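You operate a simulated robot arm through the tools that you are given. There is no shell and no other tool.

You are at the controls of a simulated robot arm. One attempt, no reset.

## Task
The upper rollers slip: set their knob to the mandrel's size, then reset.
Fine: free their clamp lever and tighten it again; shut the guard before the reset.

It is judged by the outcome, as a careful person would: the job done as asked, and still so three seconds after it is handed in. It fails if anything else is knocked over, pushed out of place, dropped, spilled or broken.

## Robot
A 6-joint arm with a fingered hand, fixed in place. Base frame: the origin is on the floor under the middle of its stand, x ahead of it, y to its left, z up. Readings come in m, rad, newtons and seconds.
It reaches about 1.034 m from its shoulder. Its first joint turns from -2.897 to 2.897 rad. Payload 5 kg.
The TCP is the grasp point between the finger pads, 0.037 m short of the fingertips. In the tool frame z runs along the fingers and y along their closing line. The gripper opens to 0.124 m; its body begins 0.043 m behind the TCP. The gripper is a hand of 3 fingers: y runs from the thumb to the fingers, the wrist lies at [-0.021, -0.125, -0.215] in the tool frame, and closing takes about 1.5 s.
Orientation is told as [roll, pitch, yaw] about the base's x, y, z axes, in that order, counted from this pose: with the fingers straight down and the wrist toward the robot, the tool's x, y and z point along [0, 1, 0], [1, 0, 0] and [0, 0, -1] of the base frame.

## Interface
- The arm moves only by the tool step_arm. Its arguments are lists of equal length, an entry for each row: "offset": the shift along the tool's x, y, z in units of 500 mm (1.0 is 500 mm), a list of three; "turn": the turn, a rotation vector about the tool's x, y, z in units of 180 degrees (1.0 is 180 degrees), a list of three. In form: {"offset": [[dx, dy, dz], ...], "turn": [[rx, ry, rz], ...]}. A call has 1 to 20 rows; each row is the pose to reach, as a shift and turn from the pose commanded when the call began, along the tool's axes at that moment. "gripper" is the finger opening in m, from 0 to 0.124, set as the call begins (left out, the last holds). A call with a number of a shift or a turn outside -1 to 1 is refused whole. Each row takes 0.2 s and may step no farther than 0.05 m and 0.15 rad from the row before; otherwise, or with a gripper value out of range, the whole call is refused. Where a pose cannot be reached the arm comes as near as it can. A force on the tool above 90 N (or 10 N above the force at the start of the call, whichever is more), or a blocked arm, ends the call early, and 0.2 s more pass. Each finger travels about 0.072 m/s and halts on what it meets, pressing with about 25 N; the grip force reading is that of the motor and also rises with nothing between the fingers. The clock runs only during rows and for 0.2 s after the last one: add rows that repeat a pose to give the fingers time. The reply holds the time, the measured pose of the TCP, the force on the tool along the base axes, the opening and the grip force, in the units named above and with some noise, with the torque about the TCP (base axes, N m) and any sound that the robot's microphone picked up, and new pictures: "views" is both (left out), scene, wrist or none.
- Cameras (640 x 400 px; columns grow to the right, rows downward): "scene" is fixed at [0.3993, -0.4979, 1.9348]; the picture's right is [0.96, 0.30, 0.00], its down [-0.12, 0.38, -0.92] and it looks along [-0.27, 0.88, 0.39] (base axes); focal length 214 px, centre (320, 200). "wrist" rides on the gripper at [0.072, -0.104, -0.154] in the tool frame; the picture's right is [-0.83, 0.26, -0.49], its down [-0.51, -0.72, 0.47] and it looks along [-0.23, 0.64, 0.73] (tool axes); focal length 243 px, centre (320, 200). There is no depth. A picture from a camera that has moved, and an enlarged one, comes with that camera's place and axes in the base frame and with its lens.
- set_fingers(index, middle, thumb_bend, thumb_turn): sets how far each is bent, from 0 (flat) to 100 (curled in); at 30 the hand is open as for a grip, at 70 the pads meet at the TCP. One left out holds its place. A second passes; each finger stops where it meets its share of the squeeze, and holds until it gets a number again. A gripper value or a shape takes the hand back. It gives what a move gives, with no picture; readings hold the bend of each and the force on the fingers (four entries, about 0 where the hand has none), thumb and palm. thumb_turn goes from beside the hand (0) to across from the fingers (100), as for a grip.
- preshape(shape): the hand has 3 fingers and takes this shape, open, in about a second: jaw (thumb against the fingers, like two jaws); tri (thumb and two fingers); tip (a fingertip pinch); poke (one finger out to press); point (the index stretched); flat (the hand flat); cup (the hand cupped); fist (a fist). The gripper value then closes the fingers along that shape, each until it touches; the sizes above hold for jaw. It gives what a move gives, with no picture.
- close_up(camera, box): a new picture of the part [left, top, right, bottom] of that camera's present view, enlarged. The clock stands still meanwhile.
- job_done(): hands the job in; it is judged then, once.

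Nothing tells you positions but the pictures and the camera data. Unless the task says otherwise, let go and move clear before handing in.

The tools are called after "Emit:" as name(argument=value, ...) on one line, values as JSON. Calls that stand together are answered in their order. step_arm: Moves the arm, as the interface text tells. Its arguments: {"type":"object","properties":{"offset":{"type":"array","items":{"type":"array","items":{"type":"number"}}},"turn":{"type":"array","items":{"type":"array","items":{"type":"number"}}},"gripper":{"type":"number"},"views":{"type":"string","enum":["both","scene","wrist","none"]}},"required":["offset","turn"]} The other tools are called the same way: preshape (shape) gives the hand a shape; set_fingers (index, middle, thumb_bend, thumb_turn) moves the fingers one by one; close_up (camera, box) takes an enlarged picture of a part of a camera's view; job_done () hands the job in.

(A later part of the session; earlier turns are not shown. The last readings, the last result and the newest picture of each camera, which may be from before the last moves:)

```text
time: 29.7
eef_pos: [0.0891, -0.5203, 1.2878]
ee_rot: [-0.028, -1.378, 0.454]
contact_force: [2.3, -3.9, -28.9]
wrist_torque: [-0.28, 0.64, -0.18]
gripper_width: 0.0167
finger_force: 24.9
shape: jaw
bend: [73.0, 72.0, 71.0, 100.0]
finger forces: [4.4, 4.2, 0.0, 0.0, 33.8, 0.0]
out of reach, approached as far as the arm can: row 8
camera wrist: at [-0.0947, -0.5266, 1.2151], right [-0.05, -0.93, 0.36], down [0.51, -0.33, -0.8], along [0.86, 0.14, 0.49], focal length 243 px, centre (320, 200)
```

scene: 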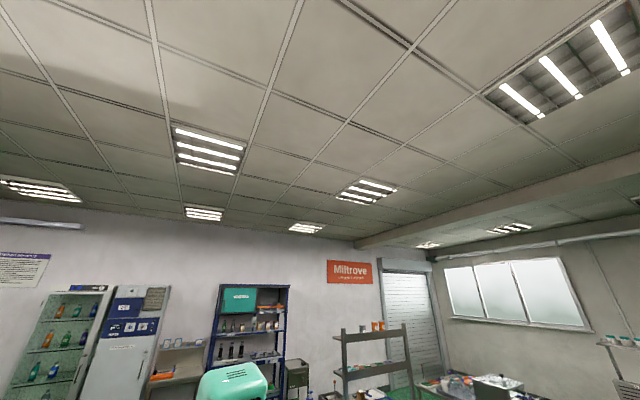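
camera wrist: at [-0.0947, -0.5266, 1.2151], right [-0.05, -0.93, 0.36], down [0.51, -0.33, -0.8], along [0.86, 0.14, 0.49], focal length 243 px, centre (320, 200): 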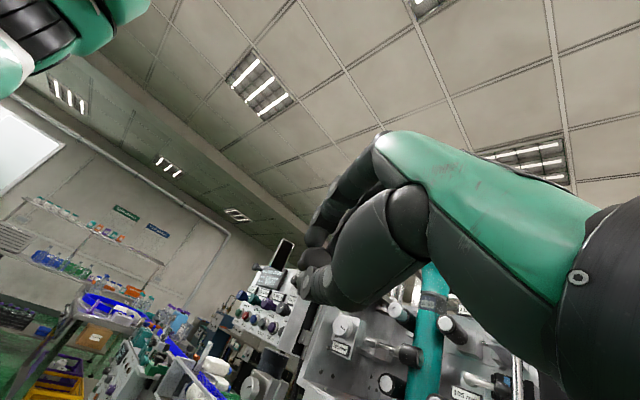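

The arm reaches its limit here (guard about 70 degrees open) and the hand has risen by 1 cm. I'll lower it to relax the strain, then open the fingers and draw back.

Emit:
step_arm(offset=[[0, -0.012, 0.004], [0, -0.022, 0.008], [0, -0.022, 0.008]], turn=[[0, 0, 0], [0, 0, 0], [0, 0, 0]], views="none")

```text
time: 30.5
eef_pos: [0.0944, -0.516, 1.2846]
ee_rot: [-0.053, -1.379, 0.477]
contact_force: [3.9, -8.3, -7.5]
wrist_torque: [0.02, -0.06, -0.32]
gripper_width: 0.0167
finger_force: 25.0
shape: jaw
bend: [73.0, 72.0, 71.0, 100.0]
finger forces: [10.5, 12.0, 0.1, 0.0, 25.1, 0.0]
out of reach, approached as far as the arm can: row 1, 2, 3
```

Emit:
step_arm(offset=[[0, 0, 0], [0, 0, 0], [0, 0, 0], [0, 0, 0], [0, 0, 0], [0, 0, 0], [0, 0, 0]], turn=[[0, 0, 0], [0, 0, 0], [0, 0, 0], [0, 0, 0], [0, 0, 0], [0, 0, 0], [0, 0, 0]], gripper=0.124, views="wrist")

```text
time: 32.1
eef_pos: [0.095, -0.5175, 1.2852]
ee_rot: [-0.055, -1.375, 0.48]
contact_force: [0.5, 0.6, -0.3]
wrist_torque: [0.0, 0.01, 0.01]
gripper_width: 0.1237
finger_force: 0.0
shape: jaw
bend: [30.0, 30.0, 30.0, 98.0]
finger forces: [0.0, 0.0, 0.0, 0.0, 0.0, 0.0]
camera wrist: at [-0.09, -0.5228, 1.2106], right [-0.05, -0.93, 0.36], down [0.51, -0.34, -0.79], along [0.86, 0.14, 0.49], focal length 243 px, centre (320, 200)
```

wrist: 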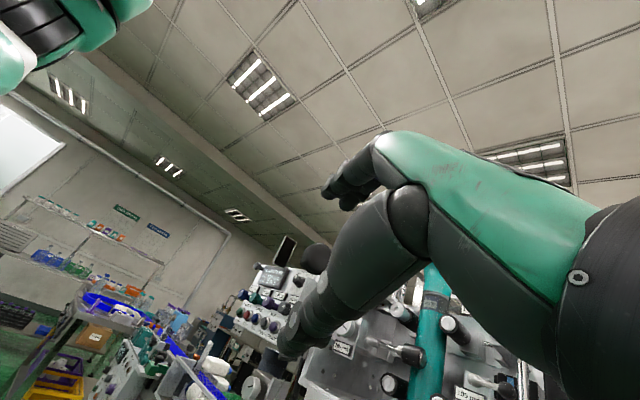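

The fingers are open and the guard stays put. I'll draw the hand straight back from the knob, then lift above the guard's top edge.

Emit:
step_arm(offset=[[0, 0, -0.04], [0, 0, -0.08], [0, 0, -0.12]], turn=[[0, 0, 0], [0, 0, 0], [0, 0, 0]], views="wrist")

```text
time: 32.9
eef_pos: [0.0616, -0.5223, 1.3179]
ee_rot: [-0.049, -1.379, 0.469]
contact_force: [0.9, 0.7, 0.0]
wrist_torque: [0.01, 0.0, 0.0]
gripper_width: 0.1239
finger_force: 0.1
shape: jaw
bend: [30.0, 30.0, 30.0, 98.0]
finger forces: [0.0, 0.0, 0.0, 0.0, 0.1, 0.0]
out of reach, approached as far as the arm can: row 1, 2, 3
camera wrist: at [-0.1215, -0.5277, 1.2436], right [-0.06, -0.93, 0.36], down [0.51, -0.34, -0.79], along [0.86, 0.14, 0.49], focal length 243 px, centre (320, 200)
```

wrist: 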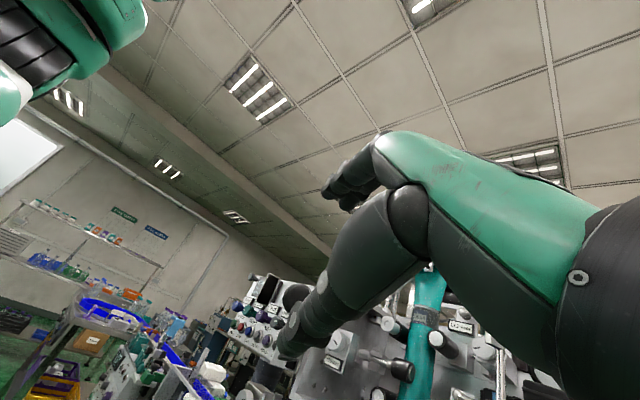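

The hand has cleared the knob. I'll back off a bit more, rise above the guard's top edge and turn the hand back toward the machine.

Emit:
step_arm(offset=[[0.016, -0.007, -0.036], [0.033, -0.014, -0.072], [0.032, 0.06, -0.086], [0.032, 0.134, -0.1], [0.031, 0.207, -0.115], [0.03, 0.281, -0.129], [0.03, 0.33, -0.138], [0.029, 0.379, -0.148], [0.029, 0.379, -0.148], [0.029, 0.379, -0.148]], turn=[[0, 0, 0], [0, 0, 0], [0, 0, 0], [0, 0, 0], [0.0003, -0.031, 0.006], [0.0006, -0.0625, 0.0121], [0.0009, -0.094, 0.0182], [0.0012, -0.125, 0.0243], [0.0015, -0.156, 0.0303], [0.0018, -0.1875, 0.0364]], views="wrist")

```text
time: 35.1
eef_pos: [0.0228, -0.5217, 1.5186]
ee_rot: [-0.072, -1.378, -0.099]
contact_force: [-0.2, 0.9, 0.2]
wrist_torque: [0.01, -0.01, 0.01]
gripper_width: 0.1235
finger_force: 0.0
shape: jaw
bend: [30.0, 30.0, 30.0, 98.0]
finger forces: [0.1, 0.1, 0.1, 0.0, 0.0, 0.1]
out of reach, approached as far as the arm can: row 1, 2
camera wrist: at [-0.1317, -0.4227, 1.4445], right [-0.57, -0.74, 0.36], down [0.23, -0.57, -0.79], along [0.79, -0.37, 0.49], focal length 243 px, centre (320, 200)
```

wrist: 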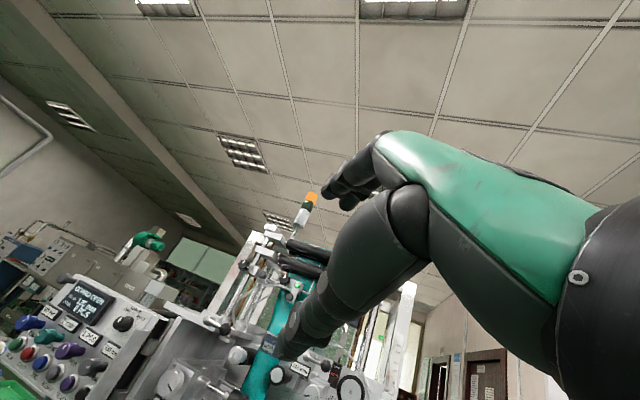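

Now the hand is above the guard. I'll move over to its inner side in front of the machine, with closed fingers, ready to push the guard the rest of the way open.

Emit:
step_arm(offset=[[0.026, 0.0095, 0.073], [0.052, 0.019, 0.146], [0.078, 0.0285, 0.219], [0.104, 0.038, 0.292], [0.13, 0.0475, 0.365], [0.155, 0.057, 0.438], [0.181, 0.0665, 0.511], [0.207, 0.076, 0.584]], turn=[[0.0006, -0.043, 0.0084], [0.0012, -0.0859, 0.0167], [0.0018, -0.1289, 0.0251], [0.0024, -0.1719, 0.0335], [0.003, -0.2148, 0.0418], [0.0036, -0.2578, 0.0502], [0.0042, -0.3007, 0.0585], [0.0048, -0.3437, 0.0669]], gripper=0.0, views="wrist")

```text
time: 36.9
eef_pos: [0.3348, -0.4721, 1.4977]
ee_rot: [-0.069, -1.379, -1.202]
contact_force: [-1.8, 0.8, -0.3]
wrist_torque: [-0.01, -0.02, 0.07]
gripper_width: 0.0003
finger_force: 25.1
shape: jaw
bend: [70.0, 70.0, 57.0, 100.0]
finger forces: [0.0, 0.0, 0.0, 0.0, 0.0, 0.0]
out of reach, approached as far as the arm can: row 6, 7, 8
camera wrist: at [0.3542, -0.2895, 1.4238], right [-0.92, 0.17, 0.36], down [-0.4, -0.46, -0.79], along [0.03, -0.87, 0.49], focal length 243 px, centre (320, 200)
```

wrist: 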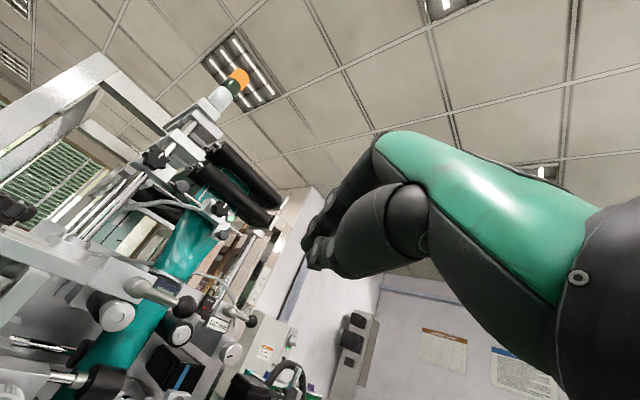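

Emit:
step_arm(offset=[[0.001, -0.084, 0.016], [0.002, -0.169, 0.033], [0.004, -0.253, 0.049], [0.005, -0.338, 0.066], [0.006, -0.422, 0.082]], turn=[[0, 0, 0], [0, 0, 0], [0, 0, 0], [0, 0, 0], [0, 0, 0]], views="wrist")

```text
time: 38.1
eef_pos: [0.3356, -0.4738, 1.2809]
ee_rot: [-0.076, -1.377, -1.195]
contact_force: [-0.1, 0.4, -0.3]
wrist_torque: [0.0, 0.02, -0.01]
gripper_width: 0.0
finger_force: 25.2
shape: jaw
bend: [70.0, 70.0, 57.0, 100.0]
finger forces: [0.0, 0.1, 0.1, 0.0, 0.0, 0.0]
camera wrist: at [0.3535, -0.2905, 1.2076], right [-0.92, 0.17, 0.36], down [-0.4, -0.46, -0.79], along [0.03, -0.87, 0.49], focal length 243 px, centre (320, 200)
```

wrist: 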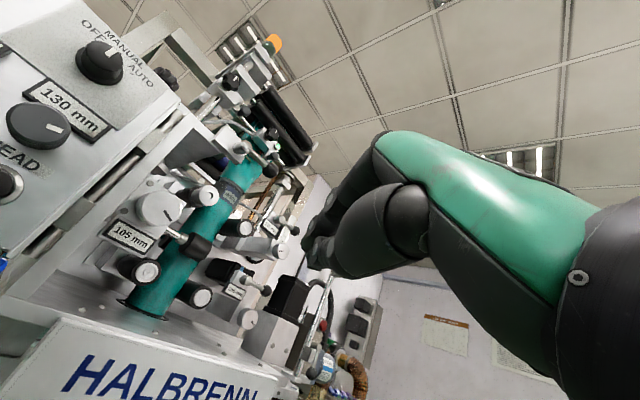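

The hand is on the inner side of the guard in front of the machine. I'll sweep to the right to push the guard further open, watching the force.

Emit:
step_arm(offset=[[-0.06, 0.007, 0.04], [-0.12, 0.014, 0.079], [-0.18, 0.011, 0.071], [-0.24, 0.008, 0.063], [-0.301, 0.006, 0.055]], turn=[[0, 0, 0], [0, 0, 0], [0, 0, 0], [0, 0, 0], [0, 0, 0]], views="wrist")

```text
time: 39.3
eef_pos: [0.1981, -0.5458, 1.2835]
ee_rot: [-0.079, -1.377, -1.193]
contact_force: [-0.5, 0.5, 0.0]
wrist_torque: [0.02, 0.01, 0.0]
gripper_width: 0.0002
finger_force: 24.5
shape: jaw
bend: [70.0, 70.0, 57.0, 100.0]
finger forces: [0.0, 0.0, 0.0, 0.1, 0.0, 0.1]
camera wrist: at [0.2172, -0.3618, 1.2095], right [-0.92, 0.17, 0.36], down [-0.4, -0.46, -0.79], along [0.03, -0.87, 0.49], focal length 243 px, centre (320, 200)
```

wrist: 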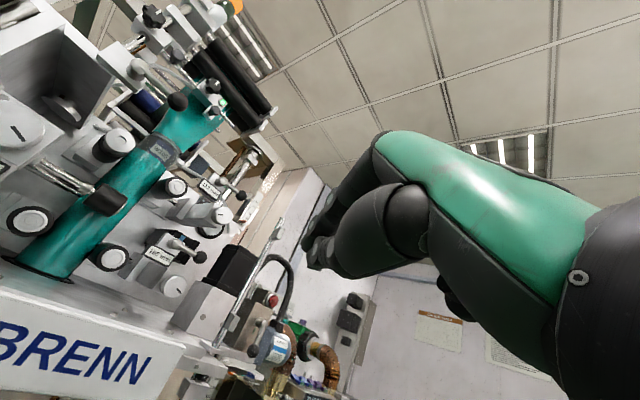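

Emit:
step_arm(offset=[[-0.065, 0.002, 0.015], [-0.131, 0.004, 0.03], [-0.193, 0.01, 0.062], [-0.256, 0.015, 0.095], [-0.305, 0.022, 0.132], [-0.353, 0.028, 0.169]], turn=[[0, 0, 0], [0, 0, 0], [0, 0, 0], [0, 0, 0], [0, 0, 0], [0, 0, 0]], views="wrist")

```text
time: 40.6
eef_pos: [0.084, -0.6509, 1.2971]
ee_rot: [-0.091, -1.394, -1.136]
contact_force: [15.5, 38.5, 5.9]
wrist_torque: [0.32, -0.13, 0.03]
gripper_width: 0.0002
finger_force: 25.4
shape: jaw
bend: [70.0, 71.0, 58.0, 100.0]
finger forces: [0.1, 32.4, 0.0, 0.0, 0.1, 0.0]
stopped in row 6: the force on the tool passed its limit at 114 N (the readings are from after the stop); the commanded pose is now the measured one
camera wrist: at [0.0956, -0.4687, 1.2196], right [-0.92, 0.14, 0.36], down [-0.38, -0.49, -0.78], along [0.07, -0.86, 0.51], focal length 243 px, centre (320, 200)
```

wrist: 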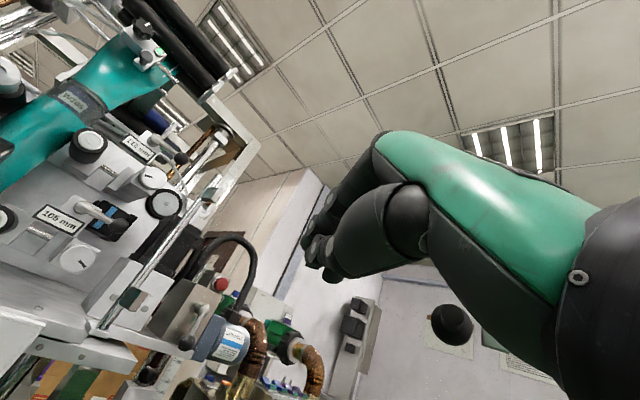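

The guard now stands against its stop, roughly 105 degrees open. I'll back away from it and rise to look at the upper roller station with clear access.

Emit:
step_arm(offset=[[0.061, 0.048, -0.048], [0.122, 0.096, -0.095], [0.183, 0.144, -0.143], [0.244, 0.191, -0.19], [0.305, 0.239, -0.238], [0.366, 0.287, -0.285]], turn=[[0, 0, 0], [0.035, -0.005, 0.002], [0.07, -0.011, 0.004], [0.106, -0.016, 0.006], [0.141, -0.022, 0.008], [0.176, -0.027, 0.01]], gripper=0.124, views="wrist")

```text
time: 42.0
eef_pos: [0.2199, -0.5094, 1.4674]
ee_rot: [-0.031, -0.839, -1.301]
contact_force: [-0.1, 0.2, -0.2]
wrist_torque: [0.01, -0.01, 0.03]
gripper_width: 0.124
finger_force: 0.1
shape: jaw
bend: [30.0, 30.0, 30.0, 98.0]
finger forces: [0.0, 0.0, 0.1, 0.1, 0.1, 0.0]
out of reach, approached as far as the arm can: row 5, 6
camera wrist: at [0.2463, -0.3145, 1.4906], right [-0.84, -0.01, 0.54], down [-0.54, 0.0, -0.84], along [0.01, -1.0, -0.01], focal length 243 px, centre (320, 200)
```

wrist: 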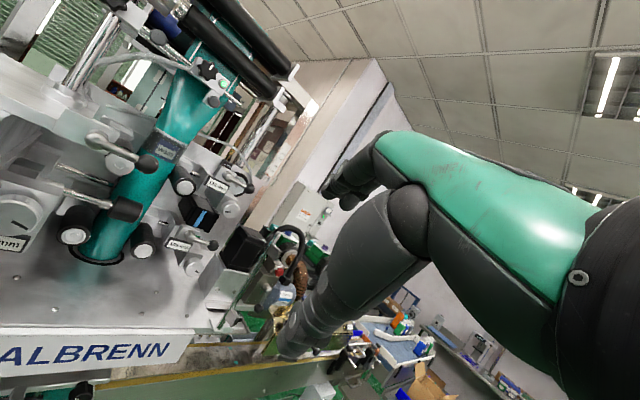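

Emit:
close_up(camera="wrist", box=[190, 155, 270, 205])

Emit:
close_up(camera="wrist", box=[190, 180, 270, 230])

Emit:
close_up(camera="wrist", box=[160, 225, 240, 275])

Emit:
close_up(camera="wrist", box=[200, 230, 360, 330])

```text
8.00 times, centred on (230, 180) of wrist
camera zoom: at [0.2463, -0.3145, 1.4906], right [-0.84, -0.01, 0.54], down [-0.54, 0.0, -0.84], along [0.01, -1.0, -0.01], focal length 1941 px, centre (1040, 360)
```

zoom: 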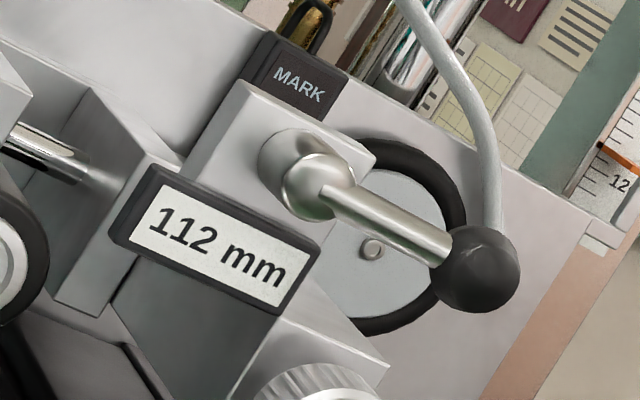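

```text
8.00 times, centred on (230, 205) of wrist
camera zoom: at [0.2463, -0.3145, 1.4906], right [-0.84, -0.01, 0.54], down [-0.54, 0.0, -0.84], along [0.01, -1.0, -0.01], focal length 1941 px, centre (1040, 160)
```

zoom: 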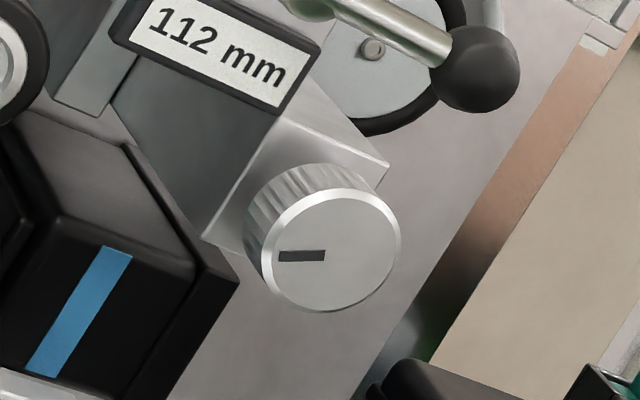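

```text
8.00 times, centred on (200, 250) of wrist
camera zoom: at [0.2463, -0.3145, 1.4906], right [-0.84, -0.01, 0.54], down [-0.54, 0.0, -0.84], along [0.01, -1.0, -0.01], focal length 1941 px, centre (1280, -200)
```

zoom: 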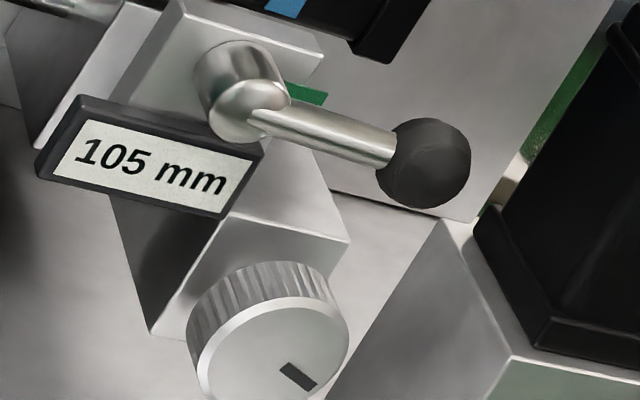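

```text
4.00 times, centred on (280, 280) of wrist
camera zoom: at [0.2463, -0.3145, 1.4906], right [-0.84, -0.01, 0.54], down [-0.54, 0.0, -0.84], along [0.01, -1.0, -0.01], focal length 970 px, centre (480, -120)
```

zoom: 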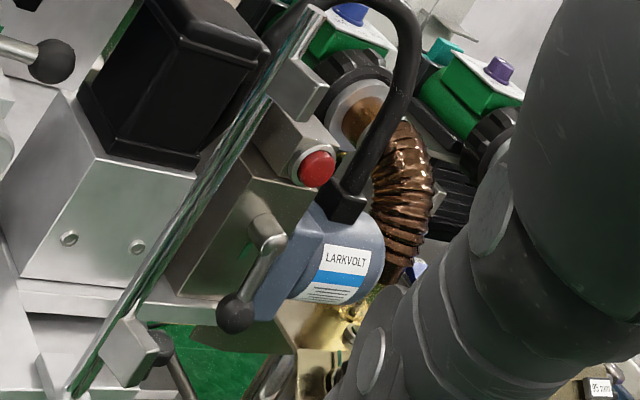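

The guard is well out of the way and the upper station is fully exposed: lever ball at (0.393, -0.836, 1.425), hub at (0.433, -0.818, 1.423), knob at (0.405, -0.853, 1.357). I'll bring the half-closed hand in front of the lever ball.

Emit:
step_arm(offset=[[0.014, 0.046, 0.058], [0.028, 0.092, 0.117], [0.042, 0.138, 0.175], [0.056, 0.183, 0.234], [0.07, 0.229, 0.292], [0.084, 0.275, 0.351], [0.098, 0.321, 0.409]], turn=[[-0.0236, 0.016, -0.0076], [-0.0471, 0.032, -0.0151], [-0.0707, 0.048, -0.0227], [-0.0943, 0.064, -0.0303], [-0.1179, 0.08, -0.0379], [-0.1414, 0.096, -0.0454], [-0.165, 0.112, -0.053]], gripper=0.06, views="wrist")

```text
time: 43.6
eef_pos: [0.3341, -0.7481, 1.4495]
ee_rot: [-0.055, -1.36, -0.889]
contact_force: [-0.2, -0.3, 1.0]
wrist_torque: [0.02, 0.04, -0.02]
gripper_width: 0.0604
finger_force: 0.1
shape: jaw
bend: [74.0, 45.0, 70.0, 100.0]
finger forces: [0.0, 0.0, 0.0, 0.0, 0.1, 0.1]
camera wrist: at [0.2911, -0.568, 1.3792], right [-0.92, -0.14, 0.37], down [-0.23, -0.55, -0.8], along [0.32, -0.82, 0.48], focal length 243 px, centre (320, 200)
```

wrist: 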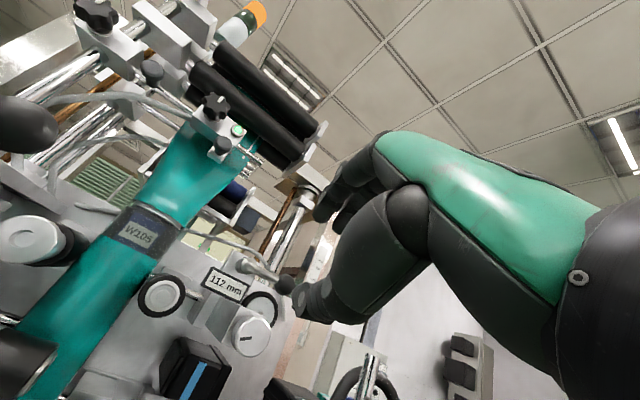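

Emit:
close_up(camera="wrist", box=[220, 240, 348, 320])

Emit:
close_up(camera="wrist", box=[270, 160, 430, 260])

```text
5.00 times, centred on (284, 280) of wrist
camera zoom: at [0.2911, -0.568, 1.3792], right [-0.92, -0.14, 0.37], down [-0.23, -0.55, -0.8], along [0.32, -0.82, 0.48], focal length 1213 px, centre (500, -200)
```

zoom: 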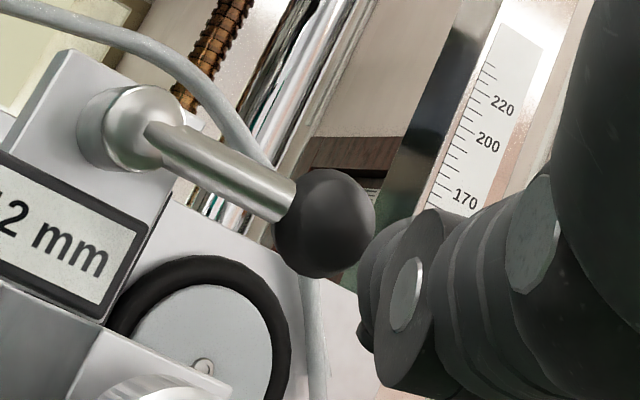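

```text
4.00 times, centred on (350, 210) of wrist
camera zoom: at [0.2911, -0.568, 1.3792], right [-0.92, -0.14, 0.37], down [-0.23, -0.55, -0.8], along [0.32, -0.82, 0.48], focal length 970 px, centre (200, 160)
```

zoom: 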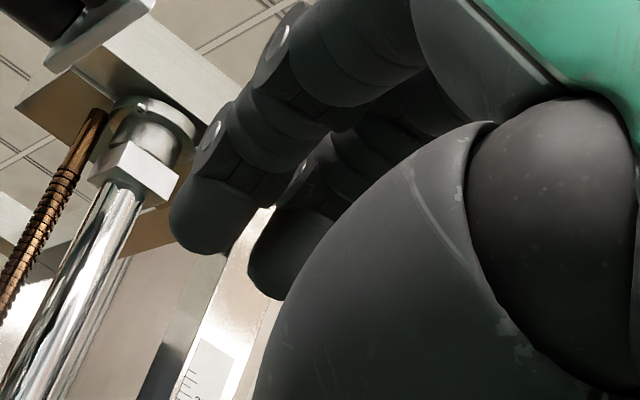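

The lever ball is straight ahead, 11 cm beyond the grasp point, and the thumb will pass just under it. I'll advance so the thumb goes below and the fingers above the ball.

Emit:
step_arm(offset=[[-0.005, 0.012, 0.05], [-0.01, 0.012, 0.1], [-0.01, 0.012, 0.16]], turn=[[0, 0, 0], [0, 0, 0], [0, 0, 0]], views="wrist")

Emit:
close_up(camera="wrist", box=[230, 180, 390, 280])

```text
time: 44.4
eef_pos: [0.3763, -0.8158, 1.4377]
ee_rot: [-0.051, -1.358, -0.889]
contact_force: [-0.3, 0.1, -0.1]
wrist_torque: [0.01, -0.03, 0.05]
gripper_width: 0.0602
finger_force: 0.0
shape: jaw
bend: [74.0, 45.0, 70.0, 100.0]
finger forces: [0.1, 0.0, 0.0, 0.1, 0.0, 0.0]
camera wrist: at [0.3331, -0.6361, 1.3673], right [-0.92, -0.14, 0.37], down [-0.23, -0.55, -0.8], along [0.32, -0.82, 0.47], focal length 243 px, centre (320, 200)
```

wrist: 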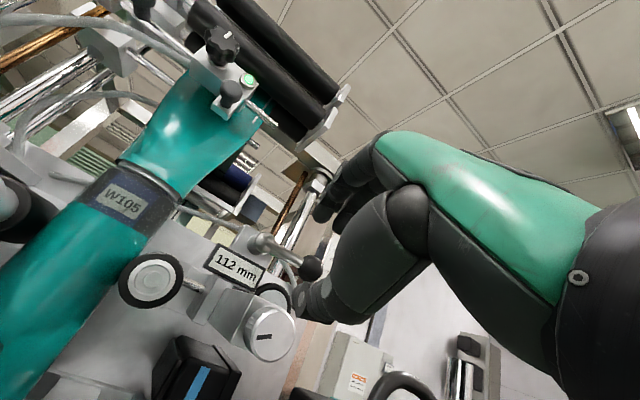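

```text
4.00 times, centred on (310, 230) of wrist
camera zoom: at [0.3331, -0.6361, 1.3673], right [-0.92, -0.14, 0.37], down [-0.23, -0.55, -0.8], along [0.32, -0.82, 0.47], focal length 970 px, centre (360, 80)
```

zoom: 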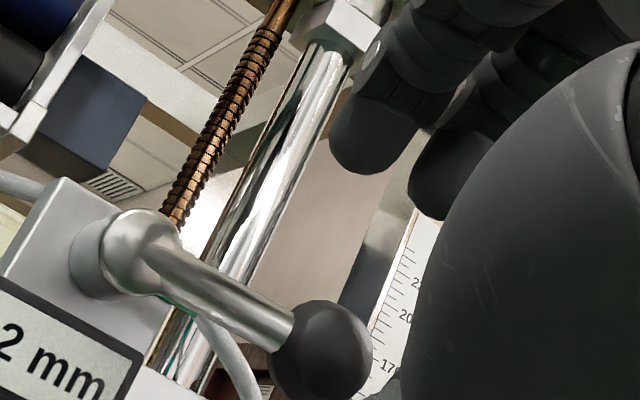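

The ball lies between thumb and fingers. I'll lift gently to see whether the lever frees upward.

Emit:
step_arm(offset=[[0, 0.008, -0.002], [0, 0.016, -0.003], [0.001, 0.027, -0.006], [0.0024, 0.037, -0.008]], turn=[[0, 0, 0], [0, 0, 0], [0, 0, 0], [0, 0, 0]], views="wrist")

Emit:
close_up(camera="wrist", box=[230, 200, 390, 300])

```text
time: 45.4
eef_pos: [0.3762, -0.8148, 1.4569]
ee_rot: [-0.053, -1.357, -0.886]
contact_force: [0.5, -0.3, 0.5]
wrist_torque: [0.02, 0.0, -0.01]
gripper_width: 0.06
finger_force: 0.0
shape: jaw
bend: [74.0, 45.0, 70.0, 100.0]
finger forces: [0.0, 0.1, 0.0, 0.0, 0.0, 0.0]
camera wrist: at [0.3341, -0.635, 1.3864], right [-0.92, -0.14, 0.37], down [-0.23, -0.55, -0.8], along [0.32, -0.82, 0.47], focal length 243 px, centre (320, 200)
```

wrist: 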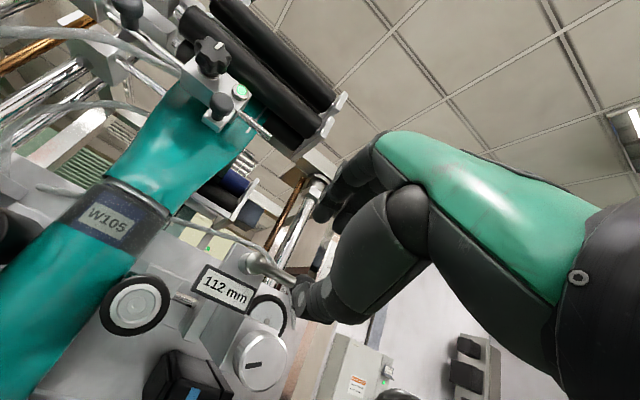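

```text
4.00 times, centred on (310, 250) of wrist
camera zoom: at [0.3341, -0.635, 1.3864], right [-0.92, -0.14, 0.37], down [-0.23, -0.55, -0.8], along [0.32, -0.82, 0.47], focal length 970 px, centre (360, 0)
```

zoom: 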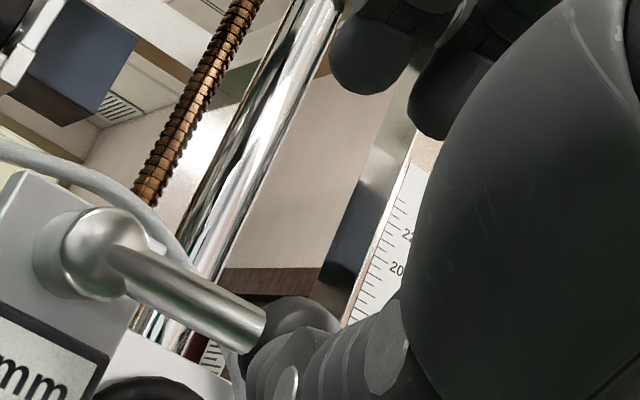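

The thumb tip turned out to be shorter than I thought and only passed in front of the ball; the lever has not moved. I'll lower again, go 3.5 cm further in so that the thumb is really under the ball, then check.

Emit:
step_arm(offset=[[0, -0.018, 0], [0, -0.034, 0], [0, -0.034, 0.024], [0, -0.034, 0.048], [0, -0.034, 0.07]], turn=[[0, 0, 0], [0, 0, 0], [0, 0, 0], [0, 0, 0], [0, 0, 0]], views="wrist")

Emit:
close_up(camera="wrist", box=[250, 190, 410, 290])

```text
time: 46.6
eef_pos: [0.3947, -0.8396, 1.4336]
ee_rot: [-0.056, -1.359, -0.885]
contact_force: [-0.8, 0.7, 3.4]
wrist_torque: [0.08, 0.04, -0.03]
gripper_width: 0.058
finger_force: 0.1
shape: jaw
bend: [74.0, 45.0, 71.0, 100.0]
finger forces: [0.0, 0.2, 0.0, 0.0, 3.7, 0.0]
camera wrist: at [0.3524, -0.6595, 1.3627], right [-0.92, -0.14, 0.37], down [-0.23, -0.55, -0.8], along [0.32, -0.82, 0.48], focal length 243 px, centre (320, 200)
```

wrist: 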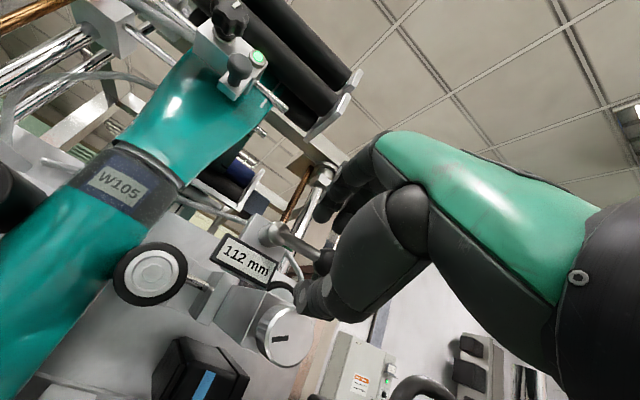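

```text
4.00 times, centred on (330, 240) of wrist
camera zoom: at [0.3524, -0.6595, 1.3627], right [-0.92, -0.14, 0.37], down [-0.23, -0.55, -0.8], along [0.32, -0.82, 0.48], focal length 970 px, centre (280, 40)
```

zoom: 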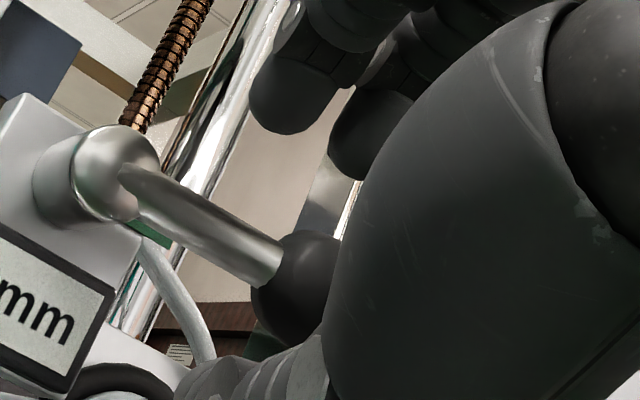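

The thumb is now under the ball (just brushing the knob top below it). I'll lift again and watch the force and the lever.

Emit:
step_arm(offset=[[0, 0.016, -0.003], [0.002, 0.031, -0.007], [0.007, 0.051, -0.012], [0.017, 0.07, -0.018]], turn=[[0, 0, 0], [0, 0, 0], [0, 0, 0], [0, 0, 0]], views="wrist")

Emit:
close_up(camera="wrist", box=[230, 190, 390, 290])

```text
time: 47.6
eef_pos: [0.4001, -0.8339, 1.4663]
ee_rot: [-0.052, -1.358, -0.89]
contact_force: [-1.9, -1.6, -1.9]
wrist_torque: [-0.05, 0.06, -0.03]
gripper_width: 0.0624
finger_force: 0.1
shape: jaw
bend: [74.0, 45.0, 68.0, 100.0]
finger forces: [0.1, 0.0, 0.0, 0.0, 2.5, 0.0]
camera wrist: at [0.357, -0.6536, 1.398], right [-0.92, -0.14, 0.37], down [-0.24, -0.55, -0.8], along [0.32, -0.82, 0.47], focal length 243 px, centre (320, 200)
```

wrist: 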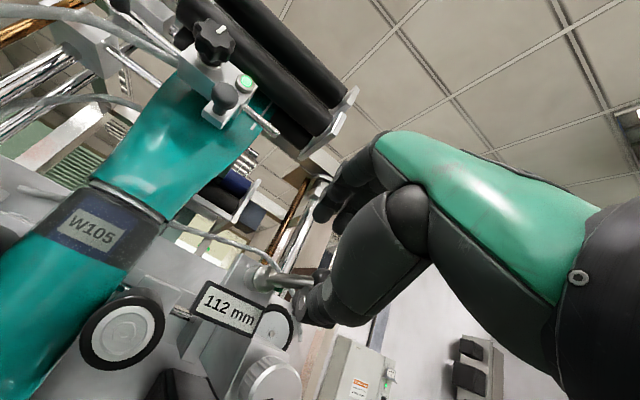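

```text
4.00 times, centred on (310, 240) of wrist
camera zoom: at [0.357, -0.6536, 1.398], right [-0.92, -0.14, 0.37], down [-0.24, -0.55, -0.8], along [0.32, -0.82, 0.47], focal length 970 px, centre (360, 40)
```

zoom: 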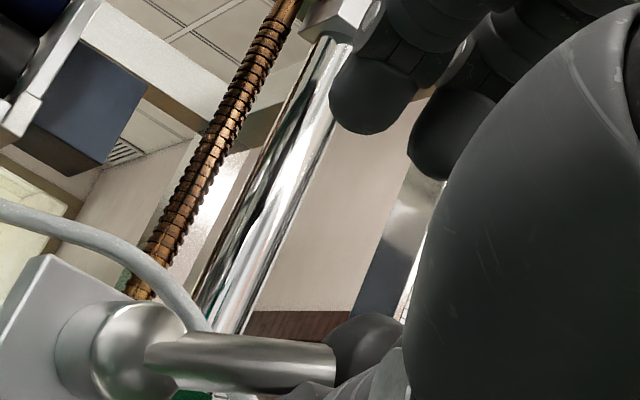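

The lever swings up with the thumb (about 25 degrees so far, almost no resistance). I'll follow its arc up and left.

Emit:
step_arm(offset=[[0.006, 0.014, -0.004], [0.011, 0.023, -0.007], [0.021, 0.033, -0.01], [0.033, 0.04, -0.014], [0.046, 0.047, -0.017]], turn=[[0, 0, 0], [0, 0, 0], [0, 0, 0], [0, 0, 0], [0, 0, 0]], views="wrist")

Emit:
close_up(camera="wrist", box=[230, 210, 390, 310])

```text
time: 48.8
eef_pos: [0.4157, -0.8166, 1.4924]
ee_rot: [-0.051, -1.357, -0.89]
contact_force: [-3.8, -0.4, -1.6]
wrist_torque: [-0.01, 0.23, -0.03]
gripper_width: 0.0624
finger_force: 0.1
shape: jaw
bend: [74.0, 45.0, 68.0, 100.0]
finger forces: [0.0, 0.1, 0.0, 0.1, 4.7, 0.1]
camera wrist: at [0.3742, -0.6371, 1.4225], right [-0.92, -0.14, 0.37], down [-0.23, -0.55, -0.8], along [0.32, -0.82, 0.47], focal length 243 px, centre (320, 200)
```

wrist: 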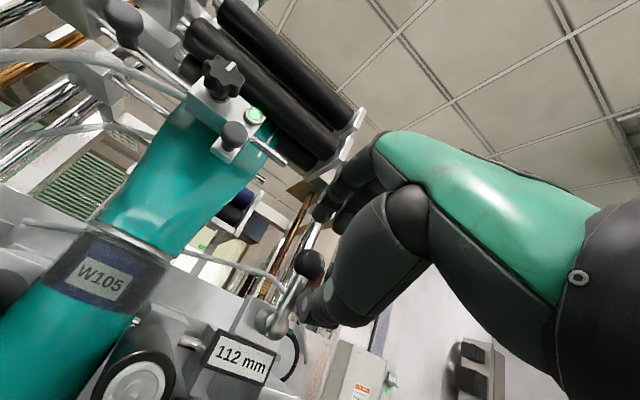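

```text
4.00 times, centred on (310, 260) of wrist
camera zoom: at [0.3742, -0.6371, 1.4225], right [-0.92, -0.14, 0.37], down [-0.23, -0.55, -0.8], along [0.32, -0.82, 0.47], focal length 970 px, centre (360, -40)
```

zoom: 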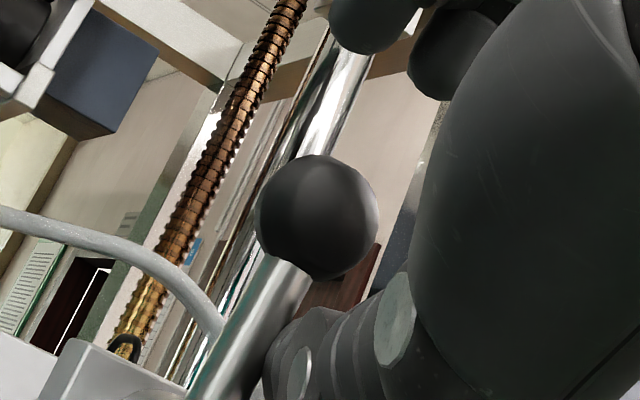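

The lever now stands nearly upright. I'll push it a little further left to see whether it has reached its free stop.

Emit:
step_arm(offset=[[0.012, 0, -0.002], [0.024, 0, -0.004], [0.036, 0, -0.006]], turn=[[0, 0, 0], [0, 0, 0], [0, 0, 0]], views="wrist")

Emit:
close_up(camera="wrist", box=[230, 220, 390, 320])

```text
time: 49.6
eef_pos: [0.4266, -0.803, 1.4925]
ee_rot: [-0.049, -1.358, -0.895]
contact_force: [-14.1, -3.8, -0.5]
wrist_torque: [-0.2, 0.66, -0.37]
gripper_width: 0.0626
finger_force: 0.1
shape: jaw
bend: [74.0, 45.0, 67.0, 100.0]
finger forces: [0.0, 0.0, 0.1, 0.1, 12.2, 0.0]
camera wrist: at [0.3851, -0.6232, 1.4225], right [-0.92, -0.14, 0.37], down [-0.24, -0.55, -0.8], along [0.32, -0.82, 0.47], focal length 243 px, centre (320, 200)
```

wrist: 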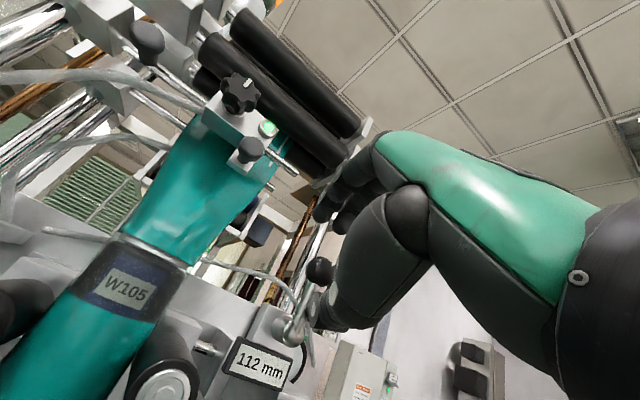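

```text
4.00 times, centred on (310, 270) of wrist
camera zoom: at [0.3851, -0.6232, 1.4225], right [-0.92, -0.14, 0.37], down [-0.24, -0.55, -0.8], along [0.32, -0.82, 0.47], focal length 970 px, centre (360, -80)
```

zoom: 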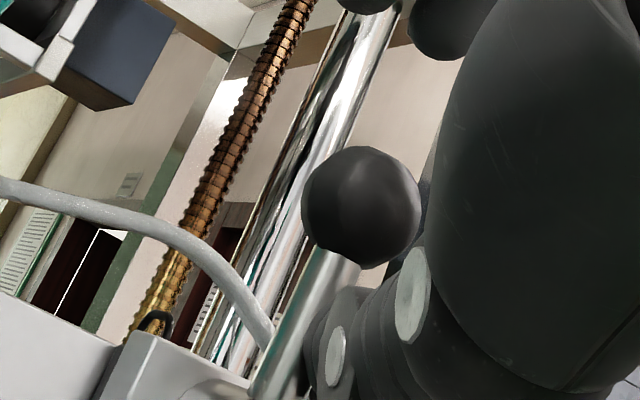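

The lever is at its upper stop: freed. I'll ease off to the right and withdraw the hand.

Emit:
step_arm(offset=[[-0.03, 0, 0], [-0.04, 0, -0.06], [-0.04, 0, -0.15], [-0.04, 0, -0.24]], turn=[[0, 0, 0], [0, 0, 0], [0, 0, 0], [0, 0, 0]], gripper=0.1, views="wrist")

Emit:
close_up(camera="wrist", box=[220, 230, 348, 310])

```text
time: 50.6
eef_pos: [0.3455, -0.7217, 1.5173]
ee_rot: [-0.05, -1.356, -0.889]
contact_force: [-0.4, -0.2, -1.3]
wrist_torque: [0.0, 0.0, -0.02]
gripper_width: 0.0996
finger_force: 0.0
shape: jaw
bend: [26.0, 34.0, 50.0, 99.0]
finger forces: [0.1, 0.1, 0.1, 0.0, 0.1, 0.0]
camera wrist: at [0.3015, -0.5416, 1.4467], right [-0.92, -0.14, 0.37], down [-0.23, -0.55, -0.8], along [0.32, -0.82, 0.47], focal length 243 px, centre (320, 200)
```

wrist: 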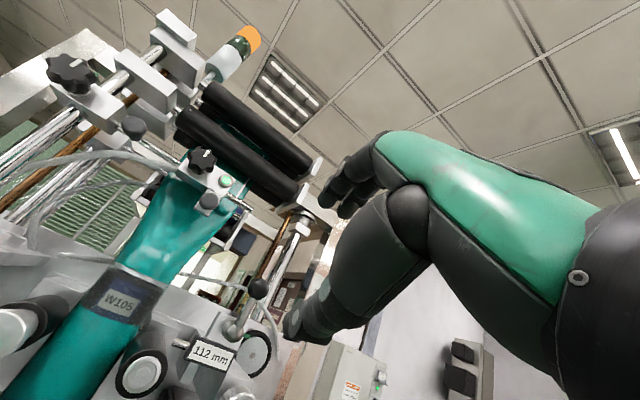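

```text
5.00 times, centred on (284, 270) of wrist
camera zoom: at [0.3015, -0.5416, 1.4467], right [-0.92, -0.14, 0.37], down [-0.23, -0.55, -0.8], along [0.32, -0.82, 0.47], focal length 1213 px, centre (500, -150)
```

zoom: 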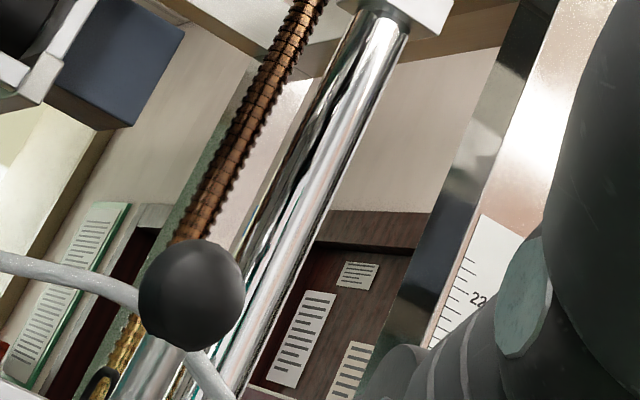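

The lever stays up by itself. Next is the knob just below: I'll roll the hand by about 95 degrees, so the palm stays clear of the hinge post, and line up in front of the knob.

Emit:
step_arm(offset=[[-0.0062, -0.0142, 0.0032], [-0.0123, -0.0283, 0.0065], [-0.0185, -0.0425, 0.0097], [-0.0247, -0.0567, 0.013], [-0.0308, -0.0708, 0.0162], [-0.037, -0.085, 0.0195], [-0.0432, -0.0992, 0.0227], [-0.0493, -0.1133, 0.026], [-0.0555, -0.1275, 0.0292], [-0.0617, -0.1417, 0.0325], [-0.0678, -0.1558, 0.0357], [-0.074, -0.17, 0.039]], turn=[[-0.0008, 0.0079, 0.0435], [-0.0016, 0.0159, 0.087], [-0.0024, 0.0238, 0.1306], [-0.0032, 0.0318, 0.1741], [-0.004, 0.0397, 0.2176], [-0.0048, 0.0477, 0.2611], [-0.0057, 0.0556, 0.3046], [-0.0065, 0.0635, 0.3481], [-0.0073, 0.0715, 0.3917], [-0.0081, 0.0794, 0.4352], [-0.0089, 0.0874, 0.4787], [-0.0097, 0.0953, 0.5222]], gripper=0.07, views="wrist")

```text
time: 53.2
eef_pos: [0.3161, -0.7457, 1.4326]
ee_rot: [1.572, 0.09, -2.35]
contact_force: [0.2, 0.7, 0.5]
wrist_torque: [-0.01, 0.04, 0.02]
gripper_width: 0.0707
finger_force: 0.0
shape: jaw
bend: [73.0, 42.0, 66.0, 100.0]
finger forces: [0.0, 0.0, 0.1, 0.1, 0.0, 0.0]
camera wrist: at [0.2757, -0.5682, 1.513], right [-0.48, 0.21, -0.85], down [0.87, 0.21, -0.44], along [0.09, -0.95, -0.29], focal length 243 px, centre (320, 200)
```

wrist: 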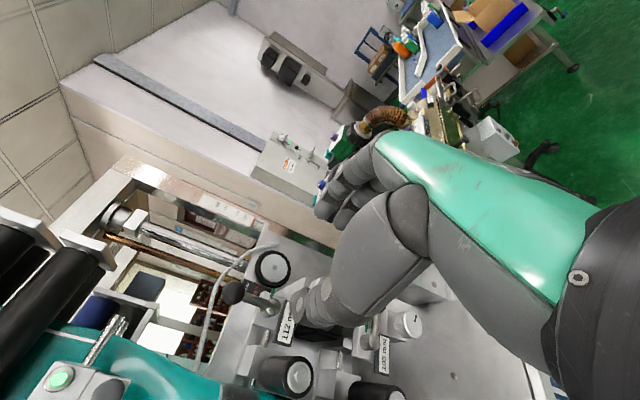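

Emit:
close_up(camera="wrist", box=[220, 240, 380, 340])

Emit:
close_up(camera="wrist", box=[300, 290, 460, 390])

```text
4.00 times, centred on (300, 290) of wrist
camera zoom: at [0.2757, -0.5682, 1.513], right [-0.48, 0.21, -0.85], down [0.87, 0.21, -0.44], along [0.09, -0.95, -0.29], focal length 970 px, centre (400, -160)
```

zoom: 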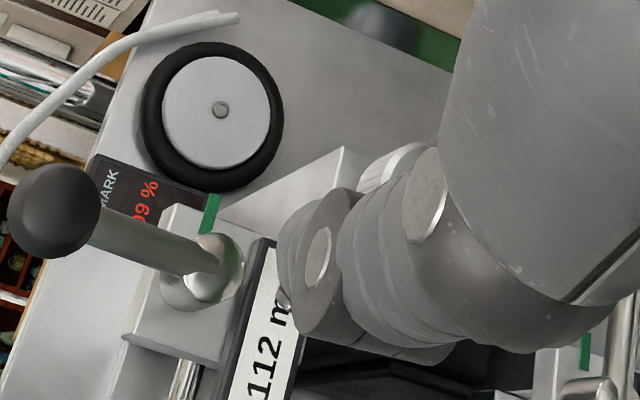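

```text
4.00 times, centred on (380, 340) of wrist
camera zoom: at [0.2757, -0.5682, 1.513], right [-0.48, 0.21, -0.85], down [0.87, 0.21, -0.44], along [0.09, -0.95, -0.29], focal length 970 px, centre (80, -360)
```

zoom: 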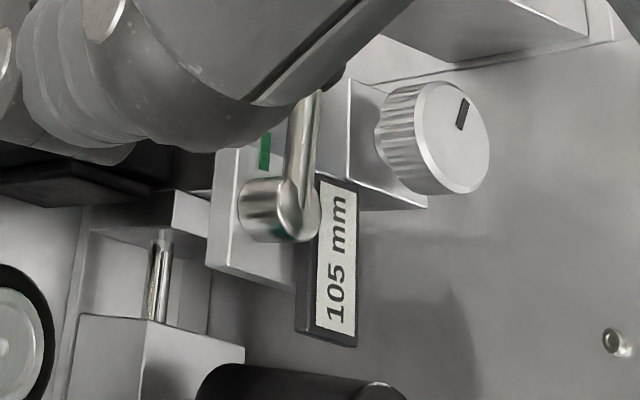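

The roll worked; the lever still stands up, off its green mark. I'll drop to the knob's height, still 10 cm in front of it.

Emit:
step_arm(offset=[[-0.07, 0.008, 0.02], [-0.14, 0.017, 0.038]], turn=[[0, 0, 0], [0, 0, 0]], gripper=0.08, views="wrist")

Emit:
close_up(camera="wrist", box=[220, 210, 380, 310])

```text
time: 53.8
eef_pos: [0.3231, -0.7479, 1.4045]
ee_rot: [1.637, 0.039, -2.349]
contact_force: [-2.8, 3.1, 34.2]
wrist_torque: [-1.47, 2.11, -0.39]
gripper_width: 0.0811
finger_force: 0.0
shape: jaw
bend: [73.0, 37.0, 62.0, 100.0]
finger forces: [0.0, 38.1, 0.0, 0.0, 0.1, 0.0]
stopped in row 2: the force on the tool passed its limit at 93 N (the readings are from after the stop); the commanded pose is now the measured one
camera wrist: at [0.2833, -0.5656, 1.4704], right [-0.47, 0.14, -0.87], down [0.88, 0.17, -0.45], along [0.09, -0.97, -0.21], focal length 243 px, centre (320, 200)
```

wrist: 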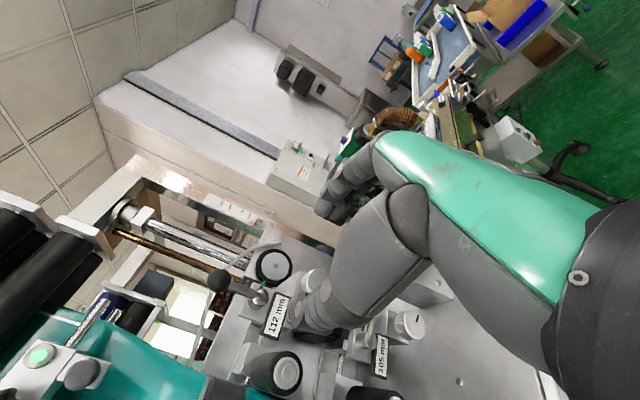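

```text
4.00 times, centred on (300, 260) of wrist
camera zoom: at [0.2833, -0.5656, 1.4704], right [-0.47, 0.14, -0.87], down [0.88, 0.17, -0.45], along [0.09, -0.97, -0.21], focal length 970 px, centre (400, -40)
```

zoom: 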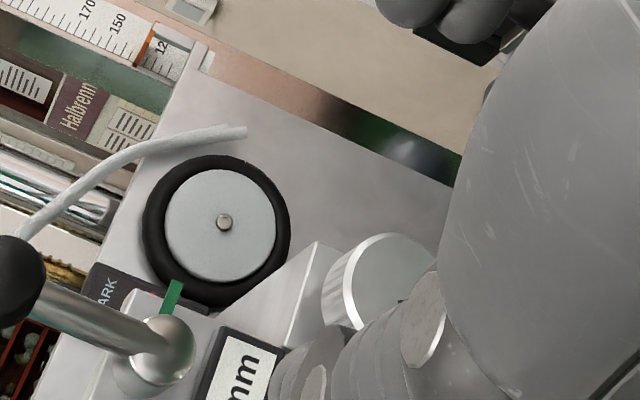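

The middle finger touched the top of the hinge post on the right. I'll lift off at once, and then use a steeper approach from above-left so the fingers clear that post.

Emit:
step_arm(offset=[[0.05, 0, -0.01], [0.12, 0, -0.02]], turn=[[0, 0, 0], [0, 0, 0]], views="wrist")

Emit:
close_up(camera="wrist", box=[300, 120, 460, 220])

```text
time: 54.4
eef_pos: [0.316, -0.7457, 1.4494]
ee_rot: [1.614, 0.054, -2.345]
contact_force: [0.5, -0.2, 0.6]
wrist_torque: [0.0, 0.0, -0.01]
gripper_width: 0.0797
finger_force: 0.0
shape: jaw
bend: [73.0, 39.0, 62.0, 100.0]
finger forces: [0.0, 0.1, 0.0, 0.0, 0.0, 0.1]
camera wrist: at [0.2748, -0.566, 1.5206], right [-0.48, 0.17, -0.86], down [0.87, 0.19, -0.45], along [0.09, -0.97, -0.24], focal length 243 px, centre (320, 200)
```

wrist: 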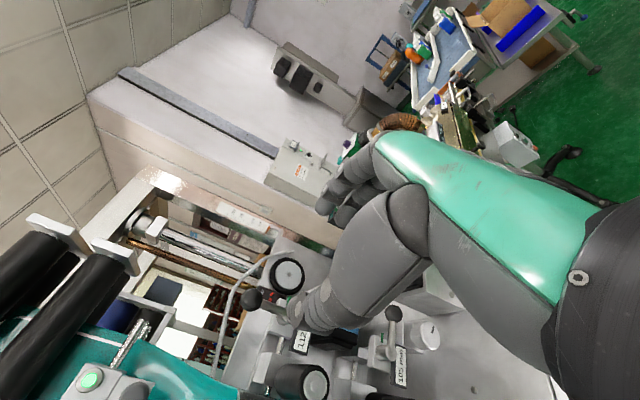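

```text
4.00 times, centred on (380, 170) of wrist
camera zoom: at [0.2748, -0.566, 1.5206], right [-0.48, 0.17, -0.86], down [0.87, 0.19, -0.45], along [0.09, -0.97, -0.24], focal length 970 px, centre (80, 320)
```

zoom: 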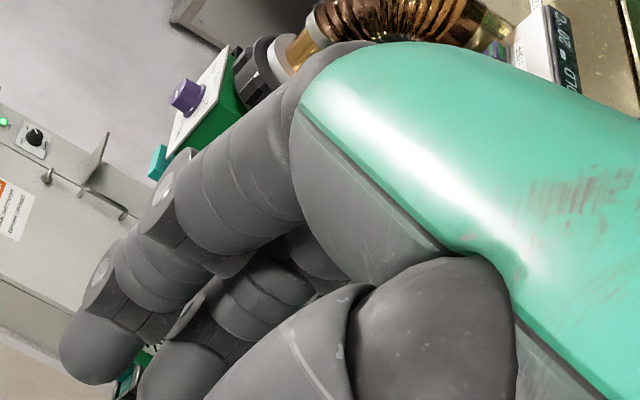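

I'll re-aim: the hand pointing 15 degrees to the right of the knob axis and 25 degrees downward, about 12 cm in front of the knob.

Emit:
step_arm(offset=[[-0.0154, -0.0098, 0.005], [-0.0308, -0.0196, 0.01], [-0.0462, -0.0294, 0.015], [-0.0616, -0.0392, 0.02], [-0.077, -0.049, 0.025]], turn=[[-0.0166, -0.0306, -0.0054], [-0.0332, -0.0612, -0.0108], [-0.0497, -0.0919, -0.0161], [-0.0663, -0.1225, -0.0215], [-0.0829, -0.1531, -0.0269]], gripper=0.08, views="wrist")

Emit:
close_up(camera="wrist", box=[220, 210, 380, 310])

```text
time: 55.6
eef_pos: [0.3414, -0.7361, 1.4154]
ee_rot: [1.136, -0.082, -2.586]
contact_force: [-0.1, -0.5, 0.1]
wrist_torque: [0.02, 0.02, 0.0]
gripper_width: 0.0796
finger_force: 0.1
shape: jaw
bend: [73.0, 39.0, 62.0, 100.0]
finger forces: [0.0, 0.0, 0.0, 0.0, 0.0, 0.0]
camera wrist: at [0.3829, -0.5845, 1.5365], right [-0.68, 0.52, -0.52], down [0.68, 0.17, -0.71], along [-0.28, -0.84, -0.46], focal length 243 px, centre (320, 200)
```

wrist: 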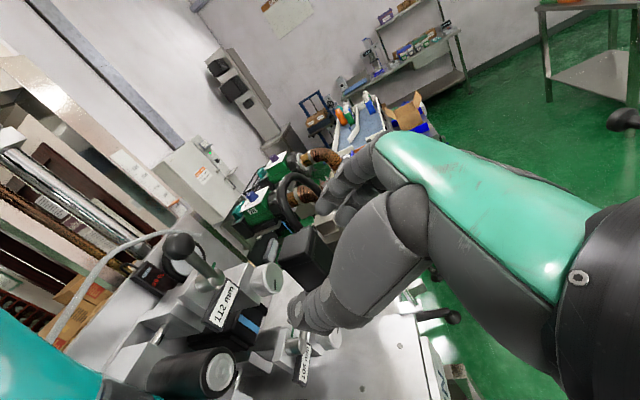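

```text
4.00 times, centred on (300, 260) of wrist
camera zoom: at [0.3829, -0.5845, 1.5365], right [-0.68, 0.52, -0.52], down [0.68, 0.17, -0.71], along [-0.28, -0.84, -0.46], focal length 970 px, centre (400, -40)
```

zoom: 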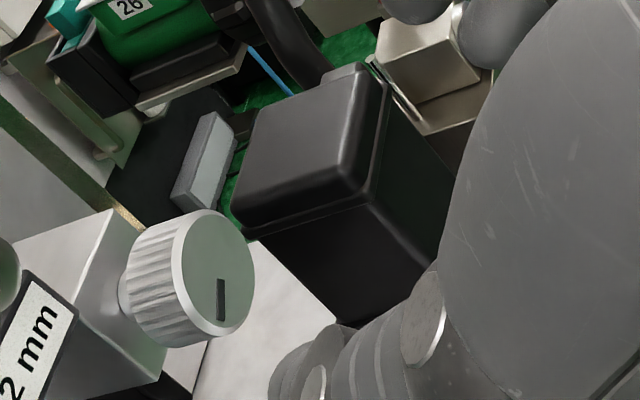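

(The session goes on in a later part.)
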